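You operate a simulated robot arm through the tools that you are given. There is no shell and no other tool. Be economical: measure what you need, move in short steps, check, and stop when the job is done.

You are at the controls of a simulated robot arm. One attempt, no reset.

TASK
Fetch the label block from the top of the island bench and set it on top of the brown carton there. Then count the conical flasks on the low bench beside the small reactor, then put as many of the vials from the low bench beside the small reactor on the top of the long side table. Then put the purple band beaker in the tank of the cleaning bath. Then stack the jar labelled "No 5" from the top of the preparation table on top of the jar labelled "No 50". Then fetch the sign from the counter top of the shelf unit and stand it on the bottom shelf of the shelf unit. Then open the right sink door, take the plastic can from the floor of the sink cupboard and leave it on the top of the preparation table, then shut the door. Do these in the order given. Set down upright: vial, purple band beaker, sign, plastic can.
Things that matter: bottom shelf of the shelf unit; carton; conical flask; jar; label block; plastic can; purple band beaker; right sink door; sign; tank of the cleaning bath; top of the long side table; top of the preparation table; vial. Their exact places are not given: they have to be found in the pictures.

The check looks at the end state, three seconds after you hand in, the way a careful person would. Anything else that was tipped, shoved, dropped, spilled or broken makes it a failure.

THE ROBOT
A 7-joint arm with a fingered hand on a trunk, on a base that drives. Base frame: it is fixed to the floor where the robot stands at the start and does not move with it; the origin is under the middle of the robot, x ahead of it, y to its left, z up; the surface under the hand at the start is at about z = 0.85. Units: m, degrees, N and s.
With the tool pointing down near the work surface it reaches from about 0.2 to 0.74 m from the robot's upright axis, wherever it stands. Its first joint turns from -166.0 to 166.0 degrees. Places, roughly: bottom shelf of the shelf unit [1.6, -4.4, 0.1]; carton [0.75, 0.5, 0.75]; conical flask [0, -7, 0.75]; jar [1.75, -7, 0.75]; label block [0.75, 0, 0.75]; plastic can (17x13x28 cm) [0.9, -2.5, 0.2]; purple band beaker [0.5, -6.75, 0.75]; right sink door [1.1, -2.7, 0.5]; sign [1.5, -4.5, 1]; tank of the cleaning bath (30x21 cm) [2.26, -6.9, 0.84]; top of the long side table [0.8, -5, 0.8]; top of the preparation table [1.9, -7, 0.8]; vial [0, -7, 0.75]. Payload 4 kg.
The tool frame sits at the grasp point between the pads (the TCP): z along the fingers, y along the line on which they close. The tips reach 0.028 m beyond it. The gripper opens to 0.168 m. The gripper's body begins 0.079 m behind the TCP. The gripper is a hand of 4 fingers: y runs from the thumb to the fingers, the wrist lies at [0, 0, -0.249] in the tool frame, and closing takes about 1.5 s.
Orientation is that of the tool frame in the base frame, as a unit quaternion [w, x, y, z]. With the fingers straight down and closing along the base's y, the tool's x points along the base's -x, its y along +y and its z along -z.

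THE INTERFACE
- The arm moves only by the tool apply_moves. Its argument "moves" is a list of rows, each a list of 3 entries, a list of its own where there are three numbers: the shift along the base's x, y, z in m, then the turn, a rotation vector about the base's x, y, z in rad, then the closure, from 0 (fully open) to 1 (shut). In form: [[[x, y, z], [wx, wy, wz], fingers], ...]. A call has 1 to 10 rows; each row is the pose to reach, as a shift and turn from the pose commanded when the call began. Each row takes 0.2 s and may step no farther than 0.05 m and 8.6 degrees from the row before; otherwise, or with a gripper value out of range, the whole call is refused. Where a pose cannot be reached the arm comes as near as it can. A force on the tool above 40 N (or 10 N above the force at the start of the call, whichever is more), or a blocked arm, ends the call early, and 0.2 s more pass. The fingers move at their own pace (about 0.153 m/s each) and stop on an object; they squeeze with about 30 N. The grip force told is the motor's: it shows also when the fingers shut on nothing. Time passes only in rows, and 0.2 s behind the last, so rows that repeat a pose let the fingers close. The reply holds the time, the measured pose of the TCP, the force on the tool along the base axes, the opening and the grip force, in the units named above and with some noise, with the torque about the TCP (base axes, N m) and any sound that the robot's microphone picked up.
- Cameras (640 x 400 px; columns grow to the right, rows downward): "scene" is now at [0.0208, 0.1757, 1.4683]; the picture's right is [0.16, -0.99, 0.00], its down [-0.67, -0.11, -0.73] and it looks along [0.73, 0.12, -0.68] (base axes); focal length 251 px, centre (320, 200). "wrist" rides on the gripper at [0.06, -0.06, -0.11] in the tool frame; the picture's right is [0.71, 0.71, 0.00], its down [-0.56, 0.56, -0.61] and it looks along [-0.43, 0.43, 0.79] (tool axes); focal length 265 px, centre (320, 200).
- capture(camera): a new picture of that camera. It takes no simulated time.
- slide_trunk(by): slides the trunk up (or, below 0, down) by that many m; the arm and the scene camera ride with it, the base frame stays. It gives what a move gives, with no picture.
- drive_base(legs): drives the robot by 1 to 6 legs, each [ahead, turn to the left] in m and degrees, along the robot's own axes; the way and the turn of a leg run together, so that a leg with both is an arc; at most 1.5 m and 180 degrees a leg. The arm and the cameras ride along, it lands a little off, and it stops where it bumps. It gives what a move gives.
- grasp_type(shape): the hand has 4 fingers and takes this shape, open, in about a second: jaw (thumb against the fingers, like two jaws); tri (thumb and two fingers); tip (a fingertip pinch); poke (one finger out to press); point (the index stretched); flat (the hand flat); cup (the hand cupped); fist (a fist). The gripper value then closes the fingers along that shape, each until it touches; the sizes above hold for jaw. It gives what a move gives, with no picture.
- head_to(pan, tilt): turns the head with the scene camera to pan (to the left, within 155 degrees either way) and tilt (down, from -29 to 69), counted from straight ahead of the robot. It gives what a move gives.
- probe_pixels(camera, pixels): for up to 12 pixels [column, row] of the newest picture of that camera ("zoom" is the newest enlarged one), the place [x, y, z] in the base frame of the surface seen there, good to about 0.002 m. It takes no simulated time.
- close_up(camera, box): a new picture of the part [left, top, right, bottom] of that camera's present view, enlarged. It takes no simulated time.
- close_job(): hands the job in; it is judged then, once.

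Keep the steps short. Do not move on a guess: measure, check each grasp and each placing, and mend mistakes. In all there are 322 turns and 206 pictures (those below and enlarged ones count). Leave the gripper open and the arm clear of the work at the hand-in unless told otherwise, and finish with a single line.

The tools are called after "Request:" by a JSON object that holds its "method" and its "body". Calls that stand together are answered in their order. apply_moves: Moves the arm, as the interface text tells. Its arguments: {"type":"object","properties":{"moves":{"type":"array","items":{"type":"array"}}},"required":["moves"]} The other tools are called the same way: slide_trunk (by) slides the trunk up or down; grasp_type (shape) gives the hand a shape; drive_base (legs) drives the base; head_to (pan, tilt) turns the head that bears the scene camera; capture (camera) takes a picture; probe_pixels (camera, pixels) gives the place of the surface under pixels of a picture; close_up (camera, box) takes an enlarged picture of a part of a camera's view; close_job () hands the job in.

At the start:

```text
t: 0.0
ee_pos: [0.4035, 0.1574, 1.0522]
ee_rot: [0.001, -0.001, 1.0, 0.0]
ft_force: [-0.4, 0.0, -0.5]
ft_torque: [0.01, -0.04, -0.03]
gripper_width: 0.1677
gripper_force: 0.1
shape: jaw
trunk travel left (down, up): [-0.486, 0.104]
robot x, y, heading: [-0.0026, -0.0013, -0.1]
head pan, tilt: [9.3, 42.7]
```

scene: 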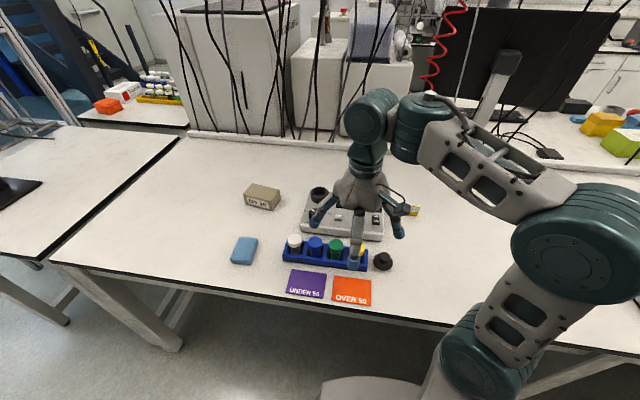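
wrist: 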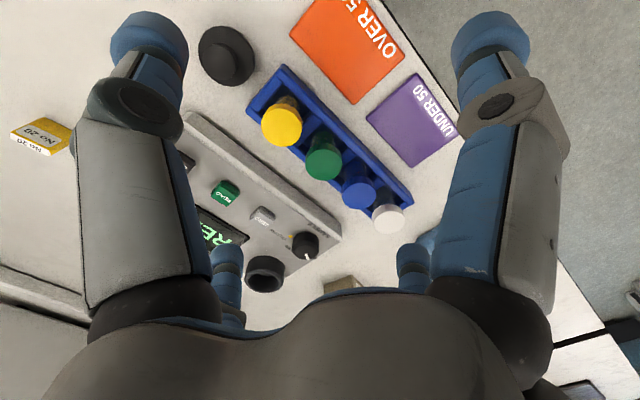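

I see a small brown box at about (262,196) and a yellow block behind the hand near (413,210). I'll enlarge both to check them.

Request:
{"method": "close_up", "body": {"camera": "scene", "box": [220, 160, 440, 310]}}

Request:
{"method": "close_up", "body": {"camera": "wrist", "box": [0, 90, 160, 190]}}

Request:
{"method": "probe_pixels", "body": {"camera": "wrist", "pixels": [[15, 132], [27, 119], [70, 125], [60, 150], [40, 135], [30, 146], [100, 190]]}}

Request:
{"method": "probe_pixels", "body": {"camera": "scene", "pixels": [[251, 184], [280, 190], [275, 199], [246, 193], [262, 193], [415, 207], [415, 212], [260, 203], [340, 150]]}}

```text
2.67 times, centred on (330, 235) of scene
```

zoom: 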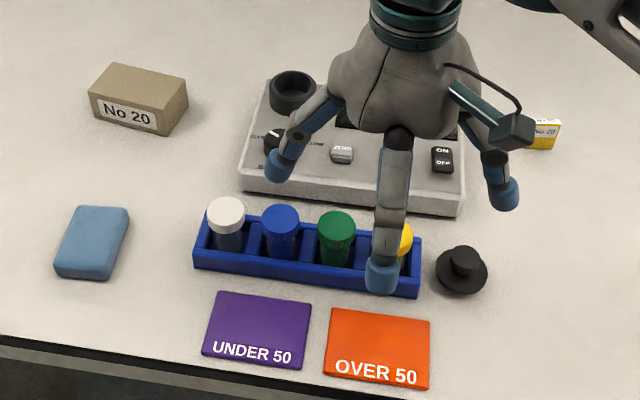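

```text
4.00 times, centred on (80, 140) of wrist
```

zoom: 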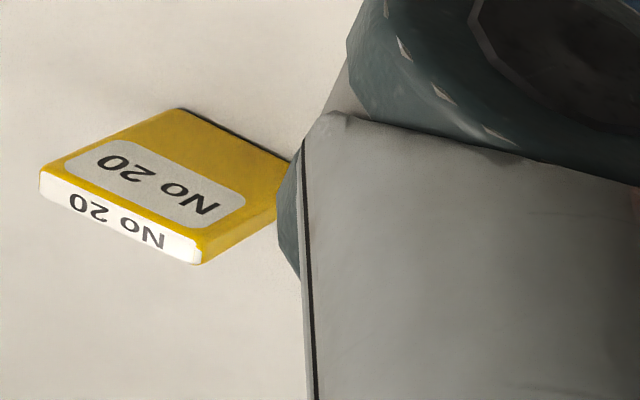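

```text
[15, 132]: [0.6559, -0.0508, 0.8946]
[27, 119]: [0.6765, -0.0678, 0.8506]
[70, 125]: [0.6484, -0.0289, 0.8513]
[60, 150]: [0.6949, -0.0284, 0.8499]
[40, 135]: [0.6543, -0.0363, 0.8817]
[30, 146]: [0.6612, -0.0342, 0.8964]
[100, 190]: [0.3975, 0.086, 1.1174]
```

```text
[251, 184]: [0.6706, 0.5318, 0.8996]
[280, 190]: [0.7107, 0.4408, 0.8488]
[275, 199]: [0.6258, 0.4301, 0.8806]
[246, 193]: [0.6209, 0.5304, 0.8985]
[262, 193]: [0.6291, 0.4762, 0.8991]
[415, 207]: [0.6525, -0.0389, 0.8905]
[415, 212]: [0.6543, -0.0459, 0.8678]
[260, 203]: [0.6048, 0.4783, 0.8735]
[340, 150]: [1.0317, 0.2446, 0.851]
```

The block stands on edge. I'll measure its corners in the enlarged wrist picture.

Request:
{"method": "probe_pixels", "body": {"camera": "zoom", "pixels": [[48, 178], [46, 192], [190, 240], [190, 258], [185, 115], [270, 190], [120, 215], [120, 150], [80, 170], [230, 225]]}}

Request:
{"method": "head_to", "body": {"pan": 0, "tilt": 50}}

Request:
{"method": "capture", "body": {"camera": "scene"}}

```text
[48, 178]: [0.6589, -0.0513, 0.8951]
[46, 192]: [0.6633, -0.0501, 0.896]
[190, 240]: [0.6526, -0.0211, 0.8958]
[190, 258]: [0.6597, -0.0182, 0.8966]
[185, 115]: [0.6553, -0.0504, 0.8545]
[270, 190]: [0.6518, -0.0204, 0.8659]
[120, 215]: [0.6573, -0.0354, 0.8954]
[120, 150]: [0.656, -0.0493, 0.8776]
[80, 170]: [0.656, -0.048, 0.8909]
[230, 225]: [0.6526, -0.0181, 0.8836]
```

```text
t: 0.7
ee_pos: [0.4027, 0.1587, 1.0517]
ee_rot: [0.0, 0.0, 1.0, 0.0]
ft_force: [-0.4, -0.4, 0.5]
ft_torque: [-0.01, -0.01, -0.02]
gripper_width: 0.168
gripper_force: 0.0
shape: jaw
trunk travel left (down, up): [-0.486, 0.104]
robot x, y, heading: [-0.0002, 0.0007, 0.1]
head pan, tilt: [0.0, 50.0]
```

```text
201 pictures are left
```

scene: 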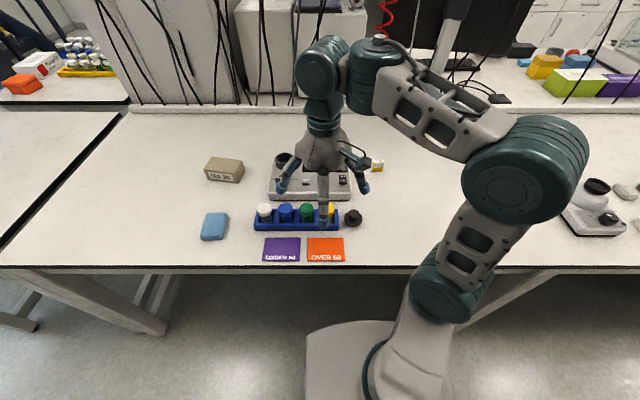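

The block is at about (0.658,-0.035), 36 mm along y, with its top at 0.896. The carton is about 0.8 m from my axis, which is too far. I'll probe the bench edge to see how far I can drive ahead.

Request:
{"method": "probe_pixels", "body": {"camera": "scene", "pixels": [[200, 266], [500, 266], [340, 322], [310, 345], [300, 300], [209, 160], [243, 163], [238, 172], [206, 170], [376, 161], [384, 163], [225, 168]]}}

Request:
{"method": "close_up", "body": {"camera": "scene", "box": [190, 140, 400, 270]}}

```text
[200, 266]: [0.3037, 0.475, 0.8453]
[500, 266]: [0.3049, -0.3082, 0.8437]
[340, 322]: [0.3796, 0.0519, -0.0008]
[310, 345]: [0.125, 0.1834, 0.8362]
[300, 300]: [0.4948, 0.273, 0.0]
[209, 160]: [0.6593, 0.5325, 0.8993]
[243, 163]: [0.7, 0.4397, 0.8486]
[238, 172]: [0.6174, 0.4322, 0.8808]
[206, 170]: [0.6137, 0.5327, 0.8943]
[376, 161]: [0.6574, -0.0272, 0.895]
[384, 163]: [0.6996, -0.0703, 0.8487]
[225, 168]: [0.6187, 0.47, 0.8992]
```

```text
3.05 times, centred on (295, 205) of scene
```

zoom: 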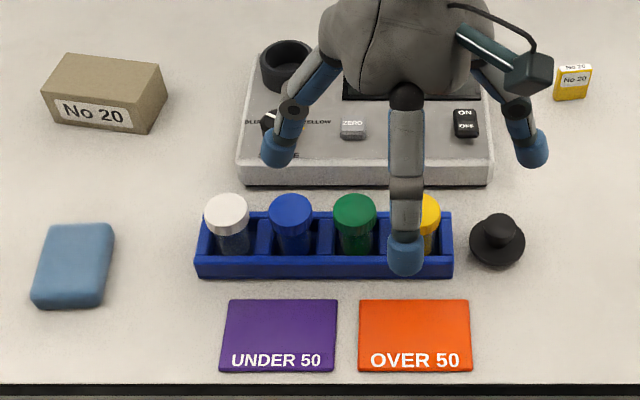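

The bench edge is at x=0.30. I'll pick the block from here, then shift left for the carton. First, the hand goes above the block at (0.658,-0.035).

Request:
{"method": "apply_moves", "body": {"moves": [[[0.037, -0.028, 0], [0, 0, 0], 0.3], [[0.073, -0.055, 0], [0, 0, 0], 0.3], [[0.11, -0.083, 0], [0, 0, 0], 0.3], [[0.147, -0.111, 0], [0, 0, 0], 0.3], [[0.183, -0.138, 0], [0, 0, 0], 0.3], [[0.22, -0.166, 0], [0, 0, 0], 0.3], [[0.256, -0.193, 0], [0, 0, 0], 0.3], [[0.256, -0.193, 0], [0, 0, 0], 0.3]]}}

Request:
{"method": "capture", "body": {"camera": "wrist"}}

Request:
{"method": "capture", "body": {"camera": "scene"}}

```text
t: 2.5
ee_pos: [0.6599, -0.0355, 1.0518]
ee_rot: [-0.001, -0.001, 1.0, 0.0]
ft_force: [0.5, -0.7, 0.5]
ft_torque: [-0.01, -0.02, 0.01]
gripper_width: 0.118
gripper_force: 0.1
shape: jaw
trunk travel left (down, up): [-0.486, 0.104]
robot x, y, heading: [-0.0037, 0.0003, -0.0]
head pan, tilt: [0.0, 50.0]
```

```text
199 pictures are left
```

wrist: 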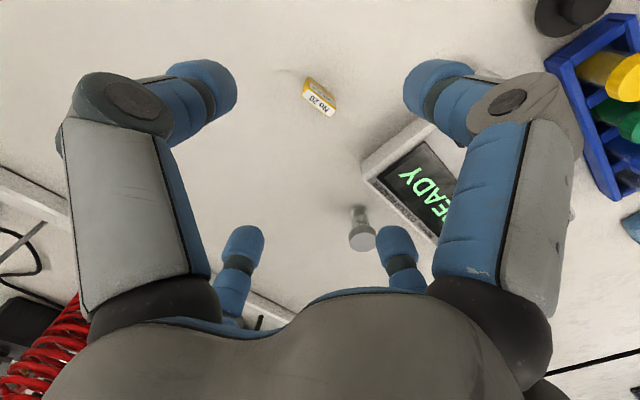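

```text
198 pictures are left
```

scene: 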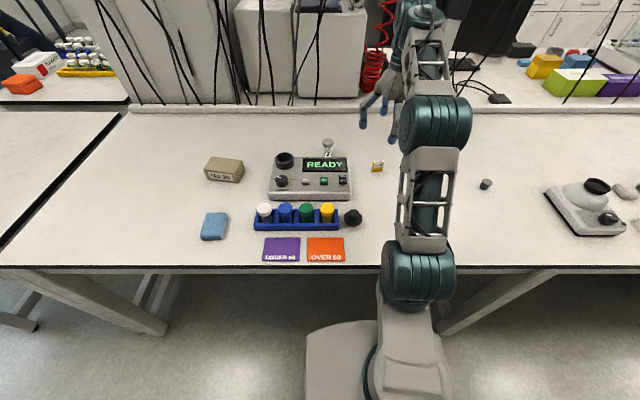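

The block sits under the TCP axis. The fingers look spread, so I'll zoom in on the hand to understand its shape.

Request:
{"method": "close_up", "body": {"camera": "scene", "box": [340, 60, 460, 180]}}

Request:
{"method": "probe_pixels", "body": {"camera": "wrist", "pixels": [[210, 90], [430, 85], [242, 245], [395, 245], [320, 97], [312, 85], [328, 85], [320, 110]]}}

Request:
{"method": "close_up", "body": {"camera": "wrist", "box": [270, 60, 370, 130]}}

```text
3.33 times, centred on (400, 120) of scene
```

zoom: 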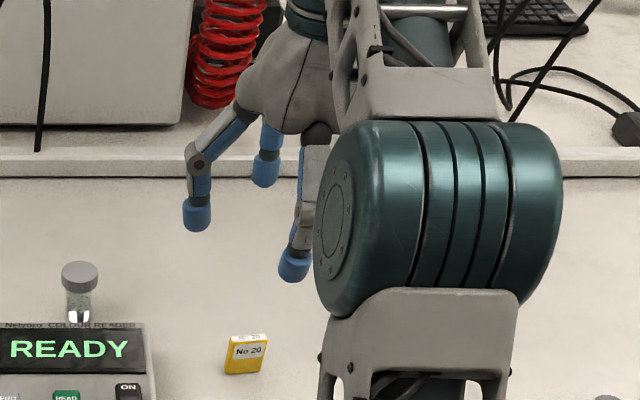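

```text
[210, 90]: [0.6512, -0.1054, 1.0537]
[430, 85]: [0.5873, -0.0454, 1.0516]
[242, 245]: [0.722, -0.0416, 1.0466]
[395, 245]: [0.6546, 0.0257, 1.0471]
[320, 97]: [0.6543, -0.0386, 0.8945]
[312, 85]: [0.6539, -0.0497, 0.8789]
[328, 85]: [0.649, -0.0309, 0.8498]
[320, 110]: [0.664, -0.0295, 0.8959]
```

```text
5.71 times, centred on (320, 95) of wrist
```

zoom: 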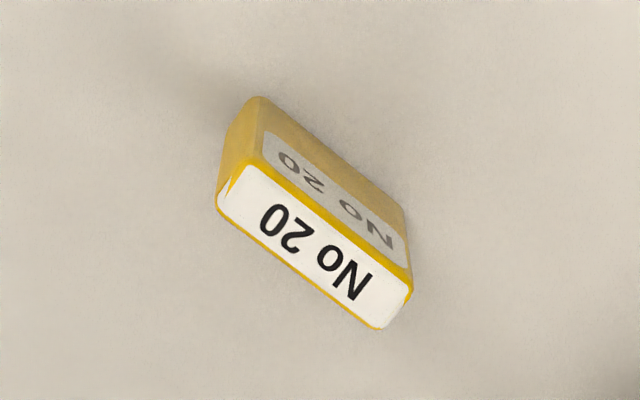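

The four fingers form a cross centred on the TCP. I'll probe the top face of the block to get its centre.

Request:
{"method": "probe_pixels", "body": {"camera": "zoom", "pixels": [[245, 175], [225, 203], [405, 290], [380, 322], [313, 248], [350, 280], [280, 210], [325, 160]]}}

```text
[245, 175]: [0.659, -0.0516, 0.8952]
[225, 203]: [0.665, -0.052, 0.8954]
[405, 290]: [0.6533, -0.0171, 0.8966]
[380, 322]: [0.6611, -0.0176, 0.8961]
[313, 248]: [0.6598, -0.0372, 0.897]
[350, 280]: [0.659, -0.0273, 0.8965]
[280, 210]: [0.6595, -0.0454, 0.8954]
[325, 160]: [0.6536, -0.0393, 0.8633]
```

The block centre is (0.6595,-0.035), yawed about 8°. I'll turn with it, come down to TCP z 0.887 and close.

Request:
{"method": "apply_moves", "body": {"moves": [[[0, 0, -0.045], [0, 0, 0.13], 0.3], [[0, 0.0005, -0.09], [0, 0, 0.13], 0.4], [[0, 0.0005, -0.13], [0, 0, 0.13], 0.4], [[0, 0.0005, -0.155], [0, 0, 0.13], 0.4], [[0, 0.0005, -0.165], [0, 0, 0.13], 0.4]]}}

Request:
{"method": "apply_moves", "body": {"moves": [[[0, 0, 0], [0, 0, 0], 0.6], [[0, 0, 0], [0, 0, 0], 0.8], [[0, 0, 0], [0, 0, 0], 1.0], [[0, 0, 0], [0, 0, 0], 1.0], [[0, 0, 0], [0, 0, 0], 1.0], [[0, 0, 0], [0, 0, 0], 1.0]]}}

Request:
{"method": "capture", "body": {"camera": "wrist"}}

```text
t: 3.7
ee_pos: [0.6605, -0.034, 0.8872]
ee_rot: [-0.001, -0.065, 0.998, 0.0]
ft_force: [-0.2, 0.6, 0.0]
ft_torque: [-0.03, -0.02, 0.02]
gripper_width: 0.1015
gripper_force: 0.0
shape: jaw
trunk travel left (down, up): [-0.486, 0.104]
robot x, y, heading: [-0.0014, 0.0033, 0.1]
head pan, tilt: [0.0, 50.0]
```

```text
t: 5.1
ee_pos: [0.6602, -0.0343, 0.8875]
ee_rot: [-0.001, -0.065, 0.998, 0.0]
ft_force: [-0.7, 0.3, -0.2]
ft_torque: [-0.01, -0.01, 0.0]
gripper_width: 0.0239
gripper_force: 29.9
shape: jaw
trunk travel left (down, up): [-0.486, 0.104]
robot x, y, heading: [-0.0014, 0.0012, -0.1]
head pan, tilt: [0.0, 50.0]
```

```text
195 pictures are left
```

wrist: 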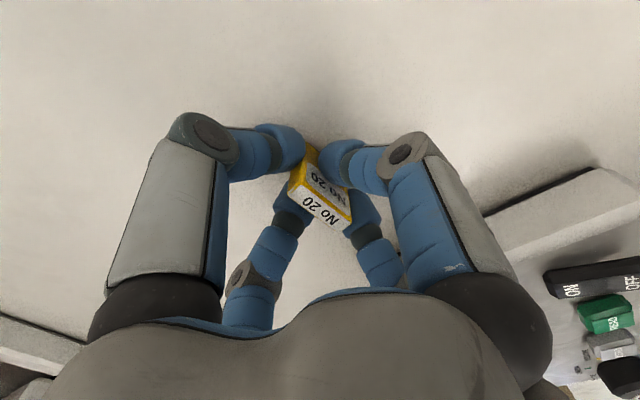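

All fingers are on the block at 30 N. I'll lift and draw back.

Request:
{"method": "apply_moves", "body": {"moves": [[[0, 0, 0.04], [0, 0, 0], 1], [[0, 0, 0.09], [0, 0, 0], 1], [[0, 0, 0.14], [0, 0, 0], 1], [[0, 0, 0.19], [0, 0, 0], 1], [[-0.045, 0, 0.2], [0, 0, 0], 1], [[-0.09, 0, 0.2], [0, 0, 0], 1], [[-0.135, 0, 0.2], [0, 0, 0], 1], [[-0.18, 0, 0.2], [0, 0, 0], 1], [[-0.2, 0, 0.2], [0, 0, 0], 1]]}}

Request:
{"method": "drive_base", "body": {"legs": [[0, 90], [0.38, 0], [0, -90]]}}

Request:
{"method": "capture", "body": {"camera": "scene"}}

Request:
{"method": "capture", "body": {"camera": "wrist"}}

```text
t: 7.1
ee_pos: [0.4582, -0.0331, 1.0876]
ee_rot: [0.0, -0.065, 0.998, 0.0]
ft_force: [-0.1, -0.5, -0.1]
ft_torque: [-0.01, -0.03, 0.01]
gripper_width: 0.0241
gripper_force: 30.0
shape: jaw
trunk travel left (down, up): [-0.486, 0.104]
robot x, y, heading: [0.0017, -0.0028, 0.0]
head pan, tilt: [0.0, 50.0]
```

```text
t: 17.1
ee_pos: [0.4487, 0.3805, 1.0878]
ee_rot: [-0.001, -0.103, 0.995, 0.0]
ft_force: [-0.3, -0.8, -0.5]
ft_torque: [-0.02, -0.03, -0.02]
gripper_width: 0.024
gripper_force: 29.5
shape: jaw
trunk travel left (down, up): [-0.486, 0.104]
robot x, y, heading: [-0.0124, 0.3831, 4.2]
head pan, tilt: [0.0, 50.0]
```

```text
194 pictures are left
```

scene: 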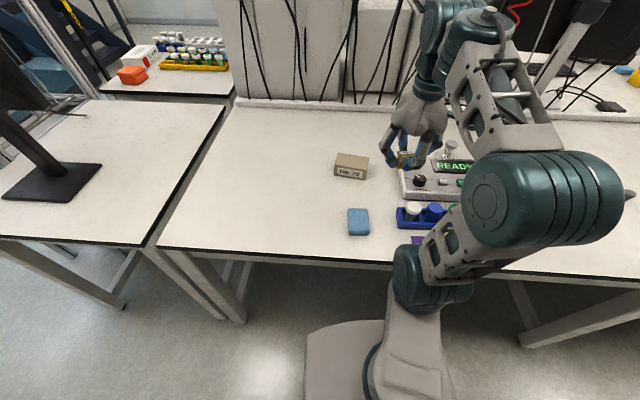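

```text
193 pictures are left
```

wrist: 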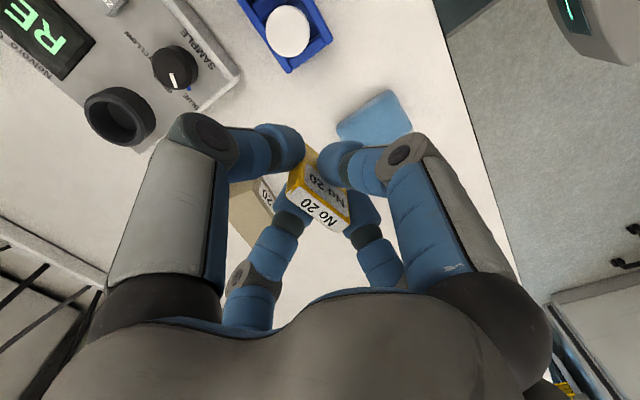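

I'm still holding the block. Next I'll measure the carton's top face again.

Request:
{"method": "close_up", "body": {"camera": "scene", "box": [320, 140, 390, 190]}}

Request:
{"method": "probe_pixels", "body": {"camera": "scene", "pixels": [[339, 155], [367, 158], [364, 169], [336, 166], [351, 162]]}}

```text
8.00 times, centred on (355, 165) of scene
```

zoom: 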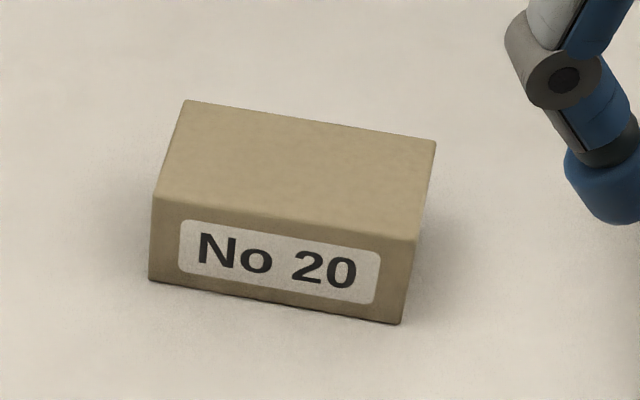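

```text
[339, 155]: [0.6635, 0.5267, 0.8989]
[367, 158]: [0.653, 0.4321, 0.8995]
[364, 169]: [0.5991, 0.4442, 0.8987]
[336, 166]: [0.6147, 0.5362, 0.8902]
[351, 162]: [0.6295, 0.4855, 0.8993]
```

Request:
{"method": "probe_pixels", "body": {"camera": "zoom", "pixels": [[190, 106], [430, 146], [412, 236], [160, 190], [296, 168]]}}

```text
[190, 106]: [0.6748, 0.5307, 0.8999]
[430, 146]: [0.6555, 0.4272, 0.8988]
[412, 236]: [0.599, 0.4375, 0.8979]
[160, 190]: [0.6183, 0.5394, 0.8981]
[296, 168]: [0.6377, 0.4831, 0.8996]
```

The carton top centre is (0.637,0.484,0.899). I'll carry the block above it and turn to align with the carton.

Request:
{"method": "apply_moves", "body": {"moves": [[[0.0377, 0.0207, 0], [0, 0, -0.1], 1], [[0.0754, 0.0414, 0], [0, 0, -0.2], 1], [[0.113, 0.062, 0], [0, 0, -0.3], 1], [[0.151, 0.083, 0], [0, 0, -0.38], 1], [[0.1883, 0.1035, 0], [0, 0, -0.38], 1], [[0.1883, 0.1035, -0.045], [0, 0, -0.38], 1], [[0.1883, 0.1035, -0.09], [0, 0, -0.38], 1], [[0.1883, 0.1035, -0.125], [0, 0, -0.38], 1]]}}

Request:
{"method": "capture", "body": {"camera": "wrist"}}

Request:
{"method": "close_up", "body": {"camera": "scene", "box": [300, 100, 430, 190]}}

```text
t: 18.9
ee_pos: [0.6376, 0.4853, 0.9608]
ee_rot: [0.0, 0.087, 0.996, -0.001]
ft_force: [0.7, -0.1, 0.0]
ft_torque: [0.01, -0.02, 0.02]
gripper_width: 0.0242
gripper_force: 30.4
shape: jaw
trunk travel left (down, up): [-0.486, 0.104]
robot x, y, heading: [-0.008, 0.3766, 4.3]
head pan, tilt: [0.0, 50.0]
```

```text
191 pictures are left
```

wrist: 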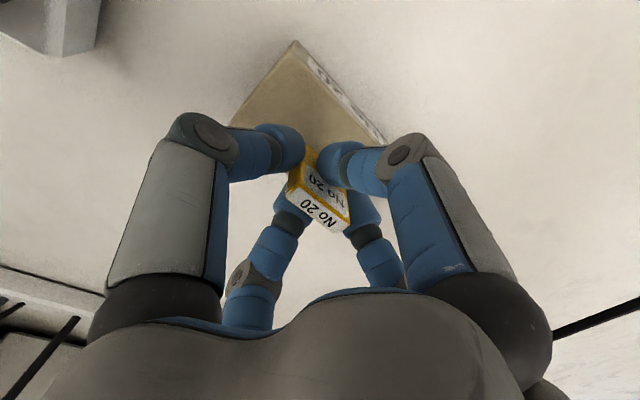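

```text
4.44 times, centred on (365, 145) of scene
```

zoom: 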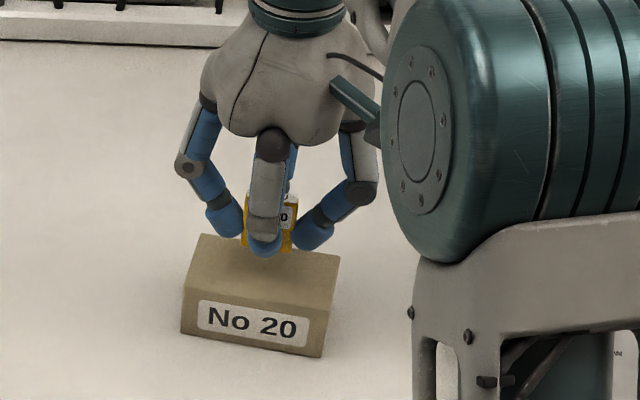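

The block is well centred. I'll lower the last 22 mm.

Request:
{"method": "apply_moves", "body": {"moves": [[[0, 0, -0.012], [0, 0, 0], 1], [[0, 0, -0.019], [0, 0, 0], 1], [[0, 0, -0.022], [0, 0, 0], 1], [[0, 0, -0.024], [0, 0, 0], 1]]}}

Request:
{"method": "apply_moves", "body": {"moves": [[[0, 0, 0], [0, 0, 0], 0.85], [[0, 0, 0], [0, 0, 0], 0.7], [[0, 0, 0], [0, 0, 0], 0.6], [[0, 0, 0], [0, 0, 0], 0.5], [[0, 0, 0.01], [0, 0, 0], 0.5], [[0, 0, 0.05], [0, 0, 0], 0.5], [[0, 0, 0.1], [0, 0, 0], 0.5], [[0, 0, 0.15], [0, 0, 0], 0.5]]}}

Request:
{"method": "capture", "body": {"camera": "wrist"}}

Request:
{"method": "capture", "body": {"camera": "scene"}}

```text
t: 19.9
ee_pos: [0.6367, 0.4844, 0.9382]
ee_rot: [-0.001, 0.087, 0.996, 0.0]
ft_force: [-0.1, 0.4, -0.9]
ft_torque: [0.0, -0.01, 0.02]
gripper_width: 0.0236
gripper_force: 30.3
shape: jaw
trunk travel left (down, up): [-0.486, 0.104]
robot x, y, heading: [-0.0096, 0.3797, 4.3]
head pan, tilt: [0.0, 50.0]
```

```text
t: 21.7
ee_pos: [0.6344, 0.485, 1.0863]
ee_rot: [-0.002, 0.086, 0.996, 0.001]
ft_force: [-0.1, 0.1, 0.1]
ft_torque: [0.01, -0.01, 0.02]
gripper_width: 0.0835
gripper_force: 0.0
shape: jaw
trunk travel left (down, up): [-0.486, 0.104]
robot x, y, heading: [-0.0118, 0.3811, 4.1]
head pan, tilt: [0.0, 50.0]
```

```text
189 pictures are left
```

wrist: 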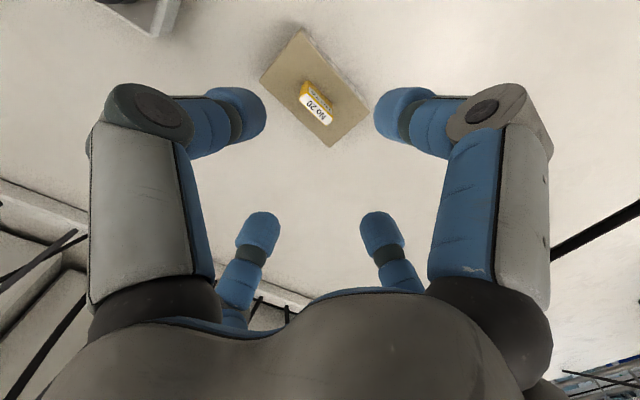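

```text
188 pictures are left
```

scene: 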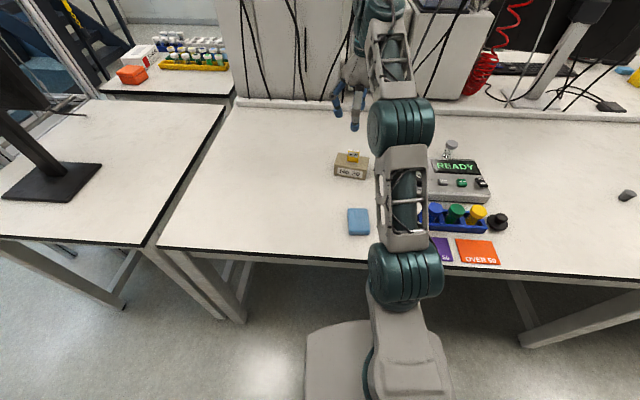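

The block stands on the carton. I'll retract the arm and look around to the right for the way.

Request:
{"method": "apply_moves", "body": {"moves": [[[-0.045, -0.01, 0.02], [0, 0, 0], 0.5], [[-0.09, -0.02, 0.04], [0, 0, 0], 0.5], [[-0.135, -0.03, 0.06], [0, 0, 0], 0.5], [[-0.18, -0.04, 0.08], [0, 0, 0], 0.5], [[-0.225, -0.05, 0.1], [0, 0, 0], 0.5], [[-0.27, -0.06, 0.1], [0, 0, 0], 0.5], [[-0.3, -0.06, 0.1], [0, 0, 0], 0.5]]}}

Request:
{"method": "head_to", "body": {"pan": -90, "tilt": 25}}

Request:
{"method": "capture", "body": {"camera": "scene"}}

```text
refused: row 1 steps farther than a row can; nothing moved
```

```text
t: 23.4
ee_pos: [0.6345, 0.4846, 1.0876]
ee_rot: [-0.001, 0.088, 0.996, 0.0]
ft_force: [-0.5, -0.6, -0.7]
ft_torque: [-0.02, -0.03, 0.0]
gripper_width: 0.0838
gripper_force: 0.1
shape: jaw
trunk travel left (down, up): [-0.486, 0.104]
robot x, y, heading: [-0.0124, 0.3801, 4.1]
head pan, tilt: [-90.0, 25.0]
```

```text
187 pictures are left
```

scene: 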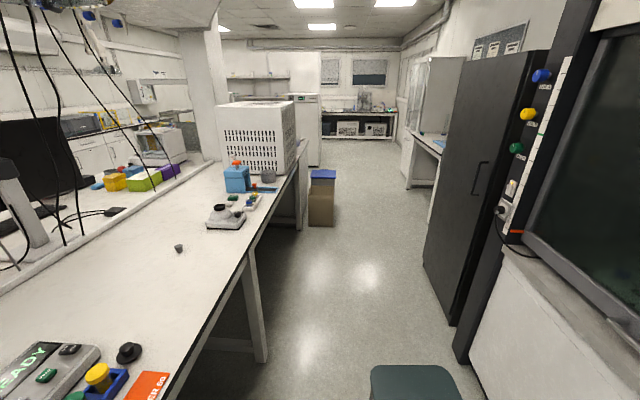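

Request:
{"method": "apply_moves", "body": {"moves": [[[-0.043, -0.01, 0.01], [0, 0, 0], 0.5], [[-0.086, -0.02, 0.02], [0, 0, 0], 0.5], [[-0.129, -0.03, 0.03], [0, 0, 0], 0.5], [[-0.172, -0.04, 0.04], [0, 0, 0], 0.5], [[-0.215, -0.05, 0.05], [0, 0, 0], 0.5], [[-0.258, -0.06, 0.06], [0, 0, 0], 0.5], [[-0.29, -0.06, 0.07], [0, 0, 0], 0.5]]}}

Request:
{"method": "probe_pixels", "body": {"camera": "scene", "pixels": [[375, 370], [455, 370], [415, 370], [310, 220], [333, 225], [460, 340], [430, 230], [362, 140], [300, 150], [410, 180], [300, 205], [265, 340]]}}

Request:
{"method": "close_up", "body": {"camera": "scene", "box": [200, 40, 480, 220]}}

```text
t: 25.0
ee_pos: [0.3536, 0.4193, 1.1572]
ee_rot: [-0.001, 0.088, 0.996, 0.001]
ft_force: [0.5, 0.0, 0.5]
ft_torque: [0.06, 0.01, 0.0]
gripper_width: 0.0836
gripper_force: 0.0
shape: jaw
out of reach, approached as far as the arm can: row 7
trunk travel left (down, up): [-0.486, 0.104]
robot x, y, heading: [-0.0153, 0.3793, 4.7]
head pan, tilt: [-90.0, 25.0]
```

```text
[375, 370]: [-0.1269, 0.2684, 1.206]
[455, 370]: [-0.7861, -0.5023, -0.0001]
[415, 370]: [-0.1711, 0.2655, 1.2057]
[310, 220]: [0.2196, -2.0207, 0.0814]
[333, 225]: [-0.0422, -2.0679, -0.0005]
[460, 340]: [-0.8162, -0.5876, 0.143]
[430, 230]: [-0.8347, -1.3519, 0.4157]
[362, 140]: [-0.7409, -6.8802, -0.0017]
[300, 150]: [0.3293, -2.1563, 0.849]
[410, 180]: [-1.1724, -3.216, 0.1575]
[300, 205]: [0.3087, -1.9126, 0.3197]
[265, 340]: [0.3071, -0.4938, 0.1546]
```

```text
2.22 times, centred on (340, 130) of scene
```

zoom: 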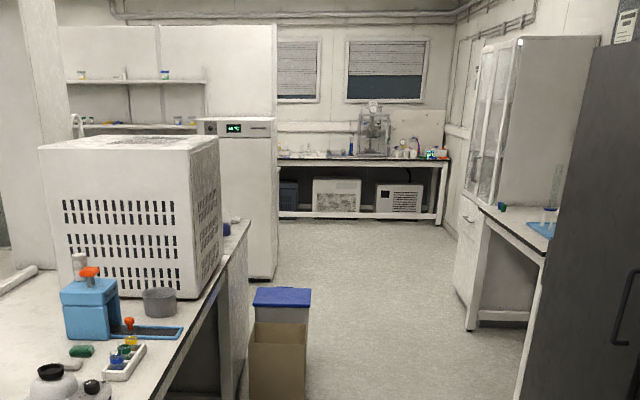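

The green shape at the bottom is my own shoulder. The aisle runs from x≈-0.82 to the bin's edge at x≈0 near y=-2, so I'll drive down it at x≈-0.4 in stages.

Request:
{"method": "drive_base", "body": {"legs": [[0, -110], [1.43, 0], [0, 15.5]]}}

Request:
{"method": "head_to", "body": {"pan": 0, "tilt": 22}}

Request:
{"method": "capture", "body": {"camera": "scene"}}

```text
t: 37.7
ee_pos: [-0.4545, -1.3445, 1.1563]
ee_rot: [0.0, 0.802, 0.598, 0.0]
ft_force: [0.2, 0.2, -0.4]
ft_torque: [-0.01, 0.01, -0.02]
gripper_width: 0.0838
gripper_force: 0.0
shape: jaw
trunk travel left (down, up): [-0.486, 0.104]
robot x, y, heading: [-0.4566, -0.9776, -92.1]
head pan, tilt: [-90.0, 25.0]
```

```text
t: 39.4
ee_pos: [-0.4545, -1.3453, 1.1578]
ee_rot: [0.0, 0.801, 0.598, 0.0]
ft_force: [0.1, -0.1, -0.1]
ft_torque: [0.0, 0.01, 0.0]
gripper_width: 0.0837
gripper_force: 0.0
shape: jaw
trunk travel left (down, up): [-0.486, 0.104]
robot x, y, heading: [-0.4544, -0.976, -92.1]
head pan, tilt: [0.0, 22.0]
```

```text
185 pictures are left
```

scene: 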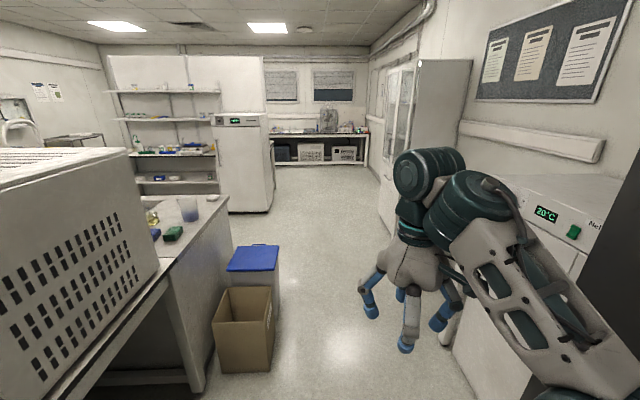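

I'll check that the elbow on my right clears the cabinets on that side.

Request:
{"method": "probe_pixels", "body": {"camera": "scene", "pixels": [[600, 330], [580, 390], [540, 200], [620, 300], [470, 300], [275, 260], [270, 360], [270, 300], [395, 230], [250, 200], [385, 170], [330, 165]]}}

```text
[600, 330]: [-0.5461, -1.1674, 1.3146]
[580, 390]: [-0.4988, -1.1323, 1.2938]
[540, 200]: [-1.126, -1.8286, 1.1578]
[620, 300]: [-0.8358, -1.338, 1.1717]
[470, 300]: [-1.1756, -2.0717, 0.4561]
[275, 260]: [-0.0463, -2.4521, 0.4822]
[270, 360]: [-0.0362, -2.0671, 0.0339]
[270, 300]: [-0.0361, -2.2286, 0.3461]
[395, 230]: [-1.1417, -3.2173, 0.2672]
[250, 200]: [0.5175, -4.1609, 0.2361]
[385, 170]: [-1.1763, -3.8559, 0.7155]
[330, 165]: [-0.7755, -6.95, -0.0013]
```

The way is clear. I'll straighten and drive on to about y=-5.2.

Request:
{"method": "drive_base", "body": {"legs": [[0, 2], [1.5, 0], [1.5, 0], [1.1, 0]]}}

Request:
{"method": "capture", "body": {"camera": "scene"}}

Request:
{"method": "head_to", "body": {"pan": 75, "tilt": 25}}

Request:
{"method": "capture", "body": {"camera": "scene"}}

```text
t: 59.5
ee_pos: [-0.5486, -5.4561, 1.1576]
ee_rot: [0.0, 0.801, 0.599, -0.001]
ft_force: [-1.3, 1.1, -0.7]
ft_torque: [0.01, -0.01, 0.0]
gripper_width: 0.084
gripper_force: 0.0
shape: jaw
trunk travel left (down, up): [-0.486, 0.104]
robot x, y, heading: [-0.5511, -5.087, -91.9]
head pan, tilt: [0.0, 22.0]
```

```text
184 pictures are left
```

scene: 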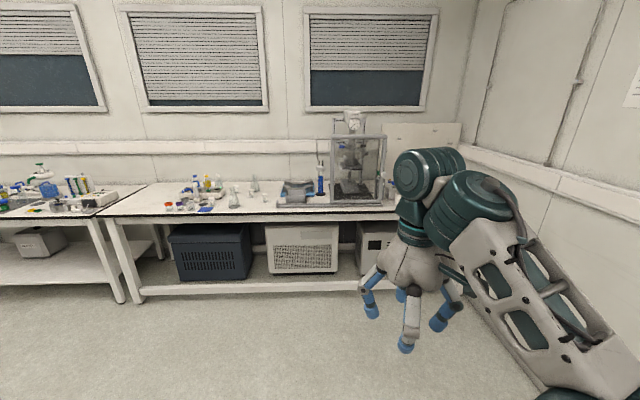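

```text
t: 61.0
ee_pos: [-0.548, -5.4548, 1.157]
ee_rot: [0.0, 0.801, 0.599, 0.0]
ft_force: [-0.5, -1.7, -0.1]
ft_torque: [0.05, 0.02, 0.0]
gripper_width: 0.0838
gripper_force: 0.1
shape: jaw
trunk travel left (down, up): [-0.486, 0.104]
robot x, y, heading: [-0.5507, -5.0833, -91.9]
head pan, tilt: [75.0, 25.0]
```

```text
183 pictures are left
```

scene: 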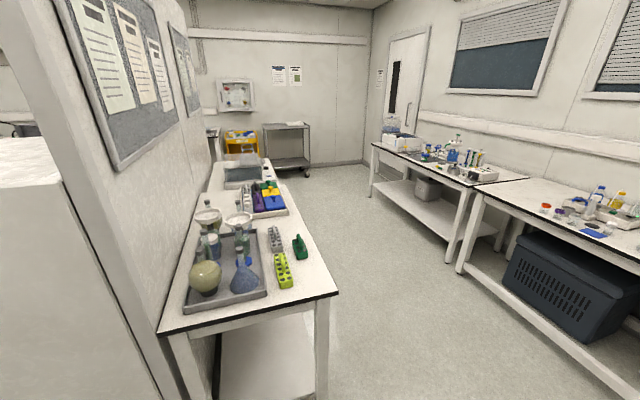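

On the left is the long side table, and ahead is the low bench with the reactor. I'll probe positions and zoom in on the low bench.

Request:
{"method": "probe_pixels", "body": {"camera": "scene", "pixels": [[160, 330], [335, 292], [270, 160], [300, 240], [260, 290], [310, 280], [290, 220], [465, 190], [545, 185], [640, 240], [375, 145], [470, 230]]}}

Request:
{"method": "head_to", "body": {"pan": 15, "tilt": 20}}

Request:
{"method": "close_up", "body": {"camera": "scene", "box": [220, 130, 480, 250]}}

```text
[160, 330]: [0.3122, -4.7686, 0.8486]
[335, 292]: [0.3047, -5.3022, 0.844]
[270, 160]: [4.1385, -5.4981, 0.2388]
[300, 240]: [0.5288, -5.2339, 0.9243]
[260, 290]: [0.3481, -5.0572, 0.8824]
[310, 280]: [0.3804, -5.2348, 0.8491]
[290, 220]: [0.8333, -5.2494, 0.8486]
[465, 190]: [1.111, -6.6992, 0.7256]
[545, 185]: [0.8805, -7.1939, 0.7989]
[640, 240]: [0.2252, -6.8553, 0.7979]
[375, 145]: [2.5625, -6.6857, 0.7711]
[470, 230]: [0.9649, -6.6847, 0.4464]
```

```text
t: 62.3
ee_pos: [-0.5469, -5.4564, 1.1587]
ee_rot: [0.0, 0.801, 0.599, 0.0]
ft_force: [0.4, 0.5, 0.0]
ft_torque: [0.03, -0.03, -0.01]
gripper_width: 0.0838
gripper_force: 0.1
shape: jaw
trunk travel left (down, up): [-0.486, 0.104]
robot x, y, heading: [-0.5509, -5.0896, -92.2]
head pan, tilt: [15.0, 20.0]
```

```text
2.46 times, centred on (350, 190) of scene
```

zoom: 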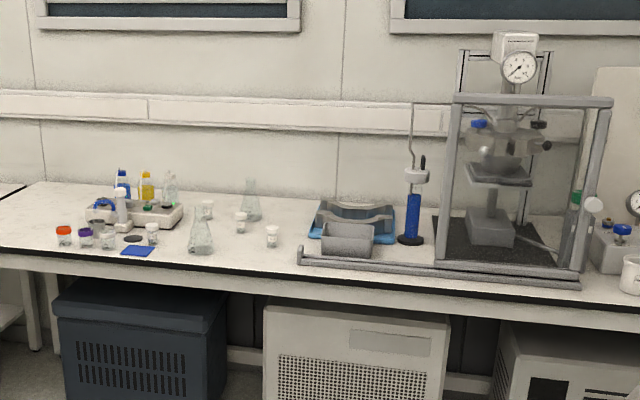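

The side table spans y -4.77 to -5.30 with its top at 0.849. The low bench's front is y≈-6.69, top 0.80. I'll drive up in front of the bench glassware.

Request:
{"method": "drive_base", "body": {"legs": [[0, 28.5], [1.2, 0], [0, -26.5]]}}

Request:
{"method": "head_to", "body": {"pan": 5, "tilt": 38}}

Request:
{"method": "capture", "body": {"camera": "scene"}}

```text
t: 71.0
ee_pos: [0.0185, -6.5213, 1.1573]
ee_rot: [0.001, 0.781, 0.624, 0.0]
ft_force: [-0.2, 0.2, -0.1]
ft_torque: [-0.01, -0.01, -0.01]
gripper_width: 0.0838
gripper_force: 0.0
shape: jaw
trunk travel left (down, up): [-0.486, 0.104]
robot x, y, heading: [-0.0068, -6.1513, -88.3]
head pan, tilt: [15.0, 20.0]
```

```text
t: 71.9
ee_pos: [0.0188, -6.5225, 1.1574]
ee_rot: [0.0, 0.781, 0.624, 0.0]
ft_force: [-0.1, -0.1, -0.3]
ft_torque: [0.04, 0.02, 0.01]
gripper_width: 0.0837
gripper_force: 0.0
shape: jaw
trunk travel left (down, up): [-0.486, 0.104]
robot x, y, heading: [-0.0032, -6.1559, -88.3]
head pan, tilt: [5.0, 38.0]
```

```text
181 pictures are left
```

scene: 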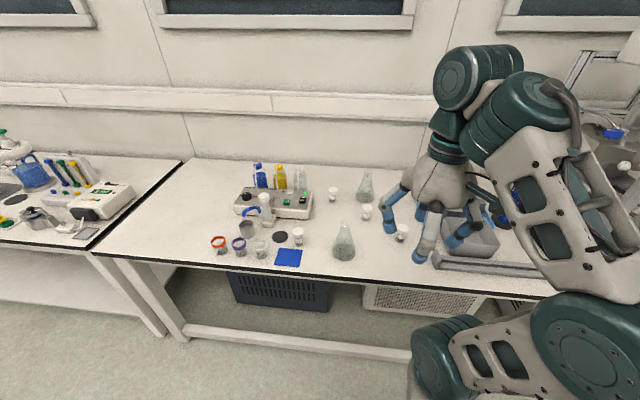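

Request:
{"method": "close_up", "body": {"camera": "scene", "box": [190, 150, 420, 280]}}

Request:
{"method": "close_up", "body": {"camera": "scene", "box": [200, 200, 310, 270]}}

Request:
{"method": "close_up", "body": {"camera": "scene", "box": [0, 120, 160, 250]}}

```text
2.78 times, centred on (305, 215) of scene
```

zoom: 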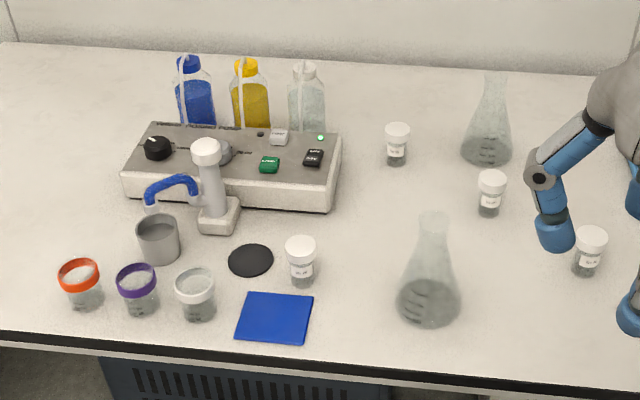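

```text
5.71 times, centred on (255, 235) of scene
```

zoom: 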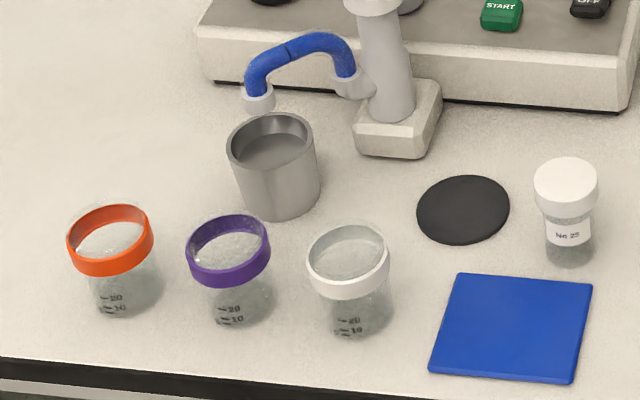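

```text
3.08 times, centred on (80, 185) of scene
```

zoom: 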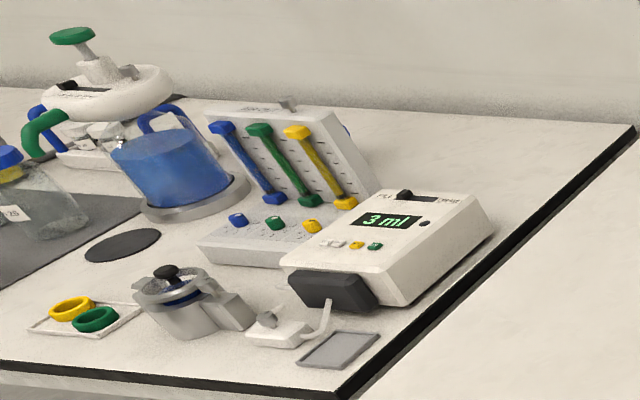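

I count two conical flasks so far and four white-capped vials. The arm hides the right end of the bench, so I'll look there too.

Request:
{"method": "head_to", "body": {"pan": -50, "tilt": 35}}

Request:
{"method": "capture", "body": {"camera": "scene"}}

Request:
{"method": "capture", "body": {"camera": "wrist"}}

```text
t: 73.1
ee_pos: [0.0198, -6.521, 1.1573]
ee_rot: [0.0, 0.781, 0.624, 0.0]
ft_force: [-1.1, 0.9, 0.4]
ft_torque: [0.03, 0.0, -0.01]
gripper_width: 0.0836
gripper_force: 0.1
shape: jaw
trunk travel left (down, up): [-0.486, 0.104]
robot x, y, heading: [-0.0039, -6.1516, -88.5]
head pan, tilt: [-50.0, 35.0]
```

```text
177 pictures are left
```

scene: 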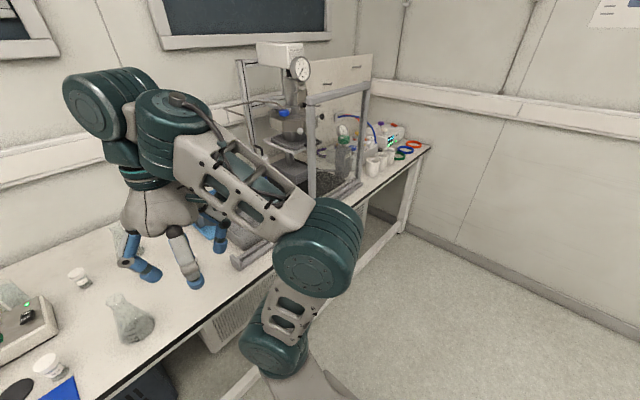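

```text
176 pictures are left
```

wrist: 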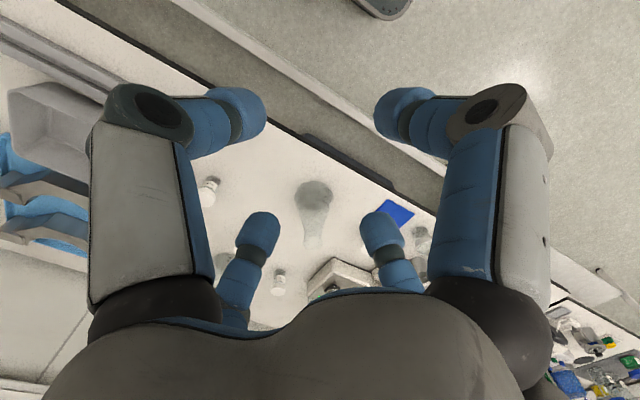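

Request:
{"method": "close_up", "body": {"camera": "scene", "box": [230, 90, 440, 220]}}

```text
3.05 times, centred on (335, 155) of scene
```

zoom: 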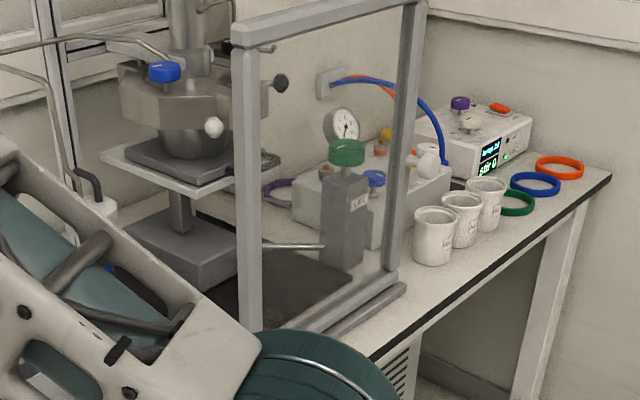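

No flasks on the right end. The count is two, so two vials go to the side table. I'll measure the vials.

Request:
{"method": "head_to", "body": {"pan": 5, "tilt": 45}}

Request:
{"method": "close_up", "body": {"camera": "scene", "box": [200, 100, 440, 250]}}

```text
t: 74.3
ee_pos: [0.0196, -6.5226, 1.1559]
ee_rot: [0.0, 0.781, 0.624, 0.0]
ft_force: [-0.9, 0.4, -0.3]
ft_torque: [-0.01, 0.01, 0.0]
gripper_width: 0.0839
gripper_force: 0.0
shape: jaw
trunk travel left (down, up): [-0.486, 0.104]
robot x, y, heading: [-0.0063, -6.1537, -88.3]
head pan, tilt: [5.0, 45.0]
```

```text
2.67 times, centred on (320, 175) of scene
```

zoom: 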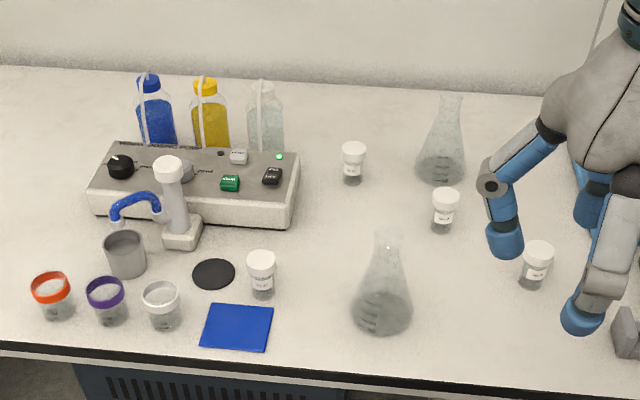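

Request:
{"method": "probe_pixels", "body": {"camera": "zoom", "pixels": [[260, 257], [262, 280], [353, 147], [353, 168], [446, 194], [443, 215], [539, 248], [534, 270], [388, 240], [381, 320], [450, 98], [212, 272]]}}

Request:
{"method": "probe_pixels", "body": {"camera": "zoom", "pixels": [[104, 280], [104, 300], [126, 240], [162, 285], [50, 275], [165, 162], [300, 250], [258, 170], [600, 330], [480, 300], [105, 288], [90, 300]]}}

```text
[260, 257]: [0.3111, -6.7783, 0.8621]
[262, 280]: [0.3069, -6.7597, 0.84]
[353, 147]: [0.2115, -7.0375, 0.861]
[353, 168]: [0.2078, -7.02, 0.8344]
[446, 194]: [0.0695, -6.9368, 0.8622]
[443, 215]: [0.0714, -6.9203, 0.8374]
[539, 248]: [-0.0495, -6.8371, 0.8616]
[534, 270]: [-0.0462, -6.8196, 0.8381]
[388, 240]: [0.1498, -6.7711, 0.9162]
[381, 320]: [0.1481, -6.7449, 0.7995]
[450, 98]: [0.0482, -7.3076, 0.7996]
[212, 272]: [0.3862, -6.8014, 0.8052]
```

```text
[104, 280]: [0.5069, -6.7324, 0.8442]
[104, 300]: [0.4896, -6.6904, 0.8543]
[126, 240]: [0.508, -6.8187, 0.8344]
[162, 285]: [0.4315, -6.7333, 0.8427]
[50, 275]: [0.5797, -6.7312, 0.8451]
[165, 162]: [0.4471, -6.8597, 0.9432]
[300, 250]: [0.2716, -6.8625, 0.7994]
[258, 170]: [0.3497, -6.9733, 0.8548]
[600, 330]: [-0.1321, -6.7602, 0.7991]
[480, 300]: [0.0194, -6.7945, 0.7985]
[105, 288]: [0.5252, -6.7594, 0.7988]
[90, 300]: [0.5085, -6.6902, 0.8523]
```

The flask count stays two. Vial D is at (-0.049,-6.837) and vial A at (0.31,-6.778), both in reach from here and clear of neighbours. I'll go above D first.

Request:
{"method": "apply_moves", "body": {"moves": [[[-0.009, -0.04, -0.01], [0, 0, 0], 0.5], [[-0.018, -0.08, -0.03], [0, 0, 0], 0.5], [[-0.027, -0.12, -0.05], [0, 0, 0], 0.5], [[-0.036, -0.16, -0.07], [0, 0, 0], 0.5], [[-0.045, -0.2, -0.09], [0, 0, 0], 0.5], [[-0.054, -0.24, -0.11], [0, 0, 0], 0.5], [[-0.062, -0.28, -0.13], [0, 0, 0], 0.5], [[-0.0686, -0.315, -0.15], [0, 0, 0], 0.5], [[-0.0686, -0.315, -0.16], [0, 0, 0], 0.5]]}}

Request:
{"method": "capture", "body": {"camera": "wrist"}}

Request:
{"method": "capture", "body": {"camera": "scene"}}

```text
t: 76.3
ee_pos: [-0.0487, -6.8382, 0.9953]
ee_rot: [0.0, 0.781, 0.624, 0.0]
ft_force: [-0.1, -0.3, 0.3]
ft_torque: [-0.02, 0.04, 0.01]
gripper_width: 0.0838
gripper_force: 0.0
shape: jaw
trunk travel left (down, up): [-0.486, 0.104]
robot x, y, heading: [-0.0035, -6.1555, -88.2]
head pan, tilt: [5.0, 45.0]
```

```text
173 pictures are left
```

wrist: 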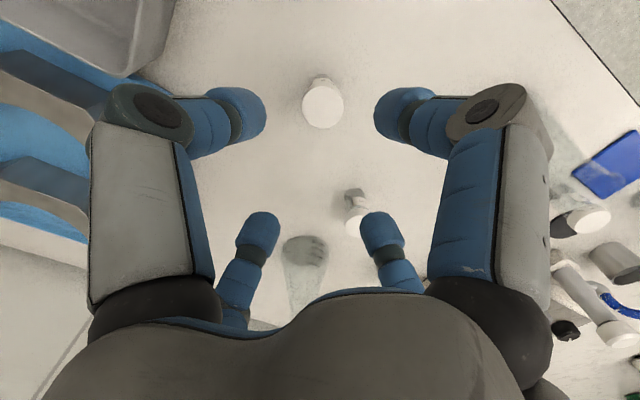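

```text
172 pictures are left
```

scene: 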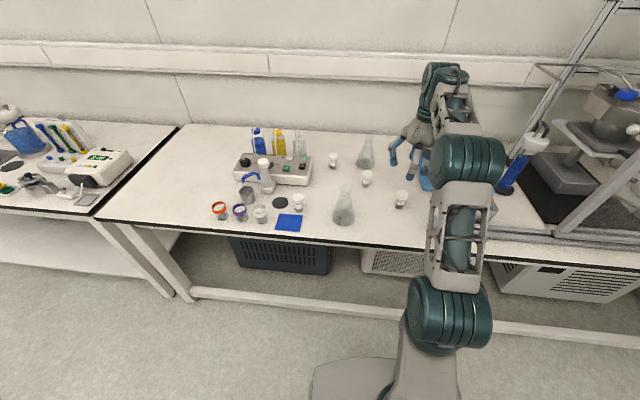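

Request:
{"method": "probe_pixels", "body": {"camera": "wrist", "pixels": [[323, 87], [323, 122], [304, 104], [342, 104], [323, 104]]}}

```text
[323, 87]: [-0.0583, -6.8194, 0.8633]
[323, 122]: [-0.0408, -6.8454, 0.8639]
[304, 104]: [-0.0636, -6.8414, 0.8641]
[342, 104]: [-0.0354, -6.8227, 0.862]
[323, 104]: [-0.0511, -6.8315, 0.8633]
```

The cap centre is (-0.050,-6.832), 33 mm across, top 0.863. I'll go down over it and close.

Request:
{"method": "apply_moves", "body": {"moves": [[[-0.001, 0.006, -0.03], [0, 0, 0], 0.5], [[-0.001, 0.006, -0.07], [0, 0, 0], 0.5], [[-0.001, 0.006, -0.11], [0, 0, 0], 0.5], [[-0.001, 0.006, -0.14], [0, 0, 0], 0.5], [[-0.001, 0.006, -0.157], [0, 0, 0], 0.5], [[-0.001, 0.006, -0.157], [0, 0, 0], 0.75], [[-0.001, 0.006, -0.157], [0, 0, 0], 1], [[-0.001, 0.006, -0.157], [0, 0, 0], 1], [[-0.001, 0.006, -0.157], [0, 0, 0], 1], [[-0.001, 0.006, -0.157], [0, 0, 0], 1]]}}

Request:
{"method": "capture", "body": {"camera": "wrist"}}

```text
t: 78.5
ee_pos: [-0.0526, -6.8339, 0.8414]
ee_rot: [0.0, 0.781, 0.624, 0.0]
ft_force: [-0.4, 0.1, 0.1]
ft_torque: [0.0, -0.01, -0.01]
gripper_width: 0.0243
gripper_force: 29.5
shape: jaw
trunk travel left (down, up): [-0.486, 0.104]
robot x, y, heading: [-0.0057, -6.1579, -88.5]
head pan, tilt: [5.0, 45.0]
```

```text
171 pictures are left
```

wrist: 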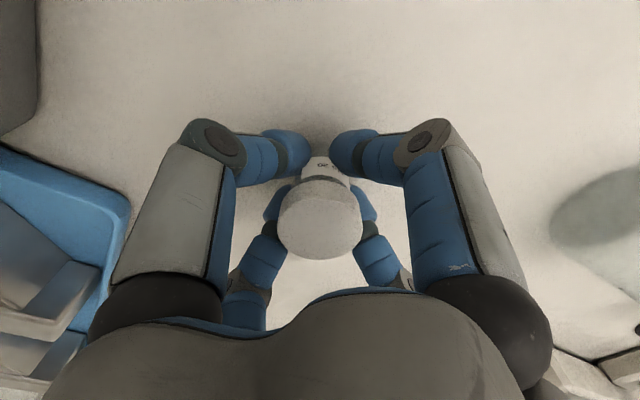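

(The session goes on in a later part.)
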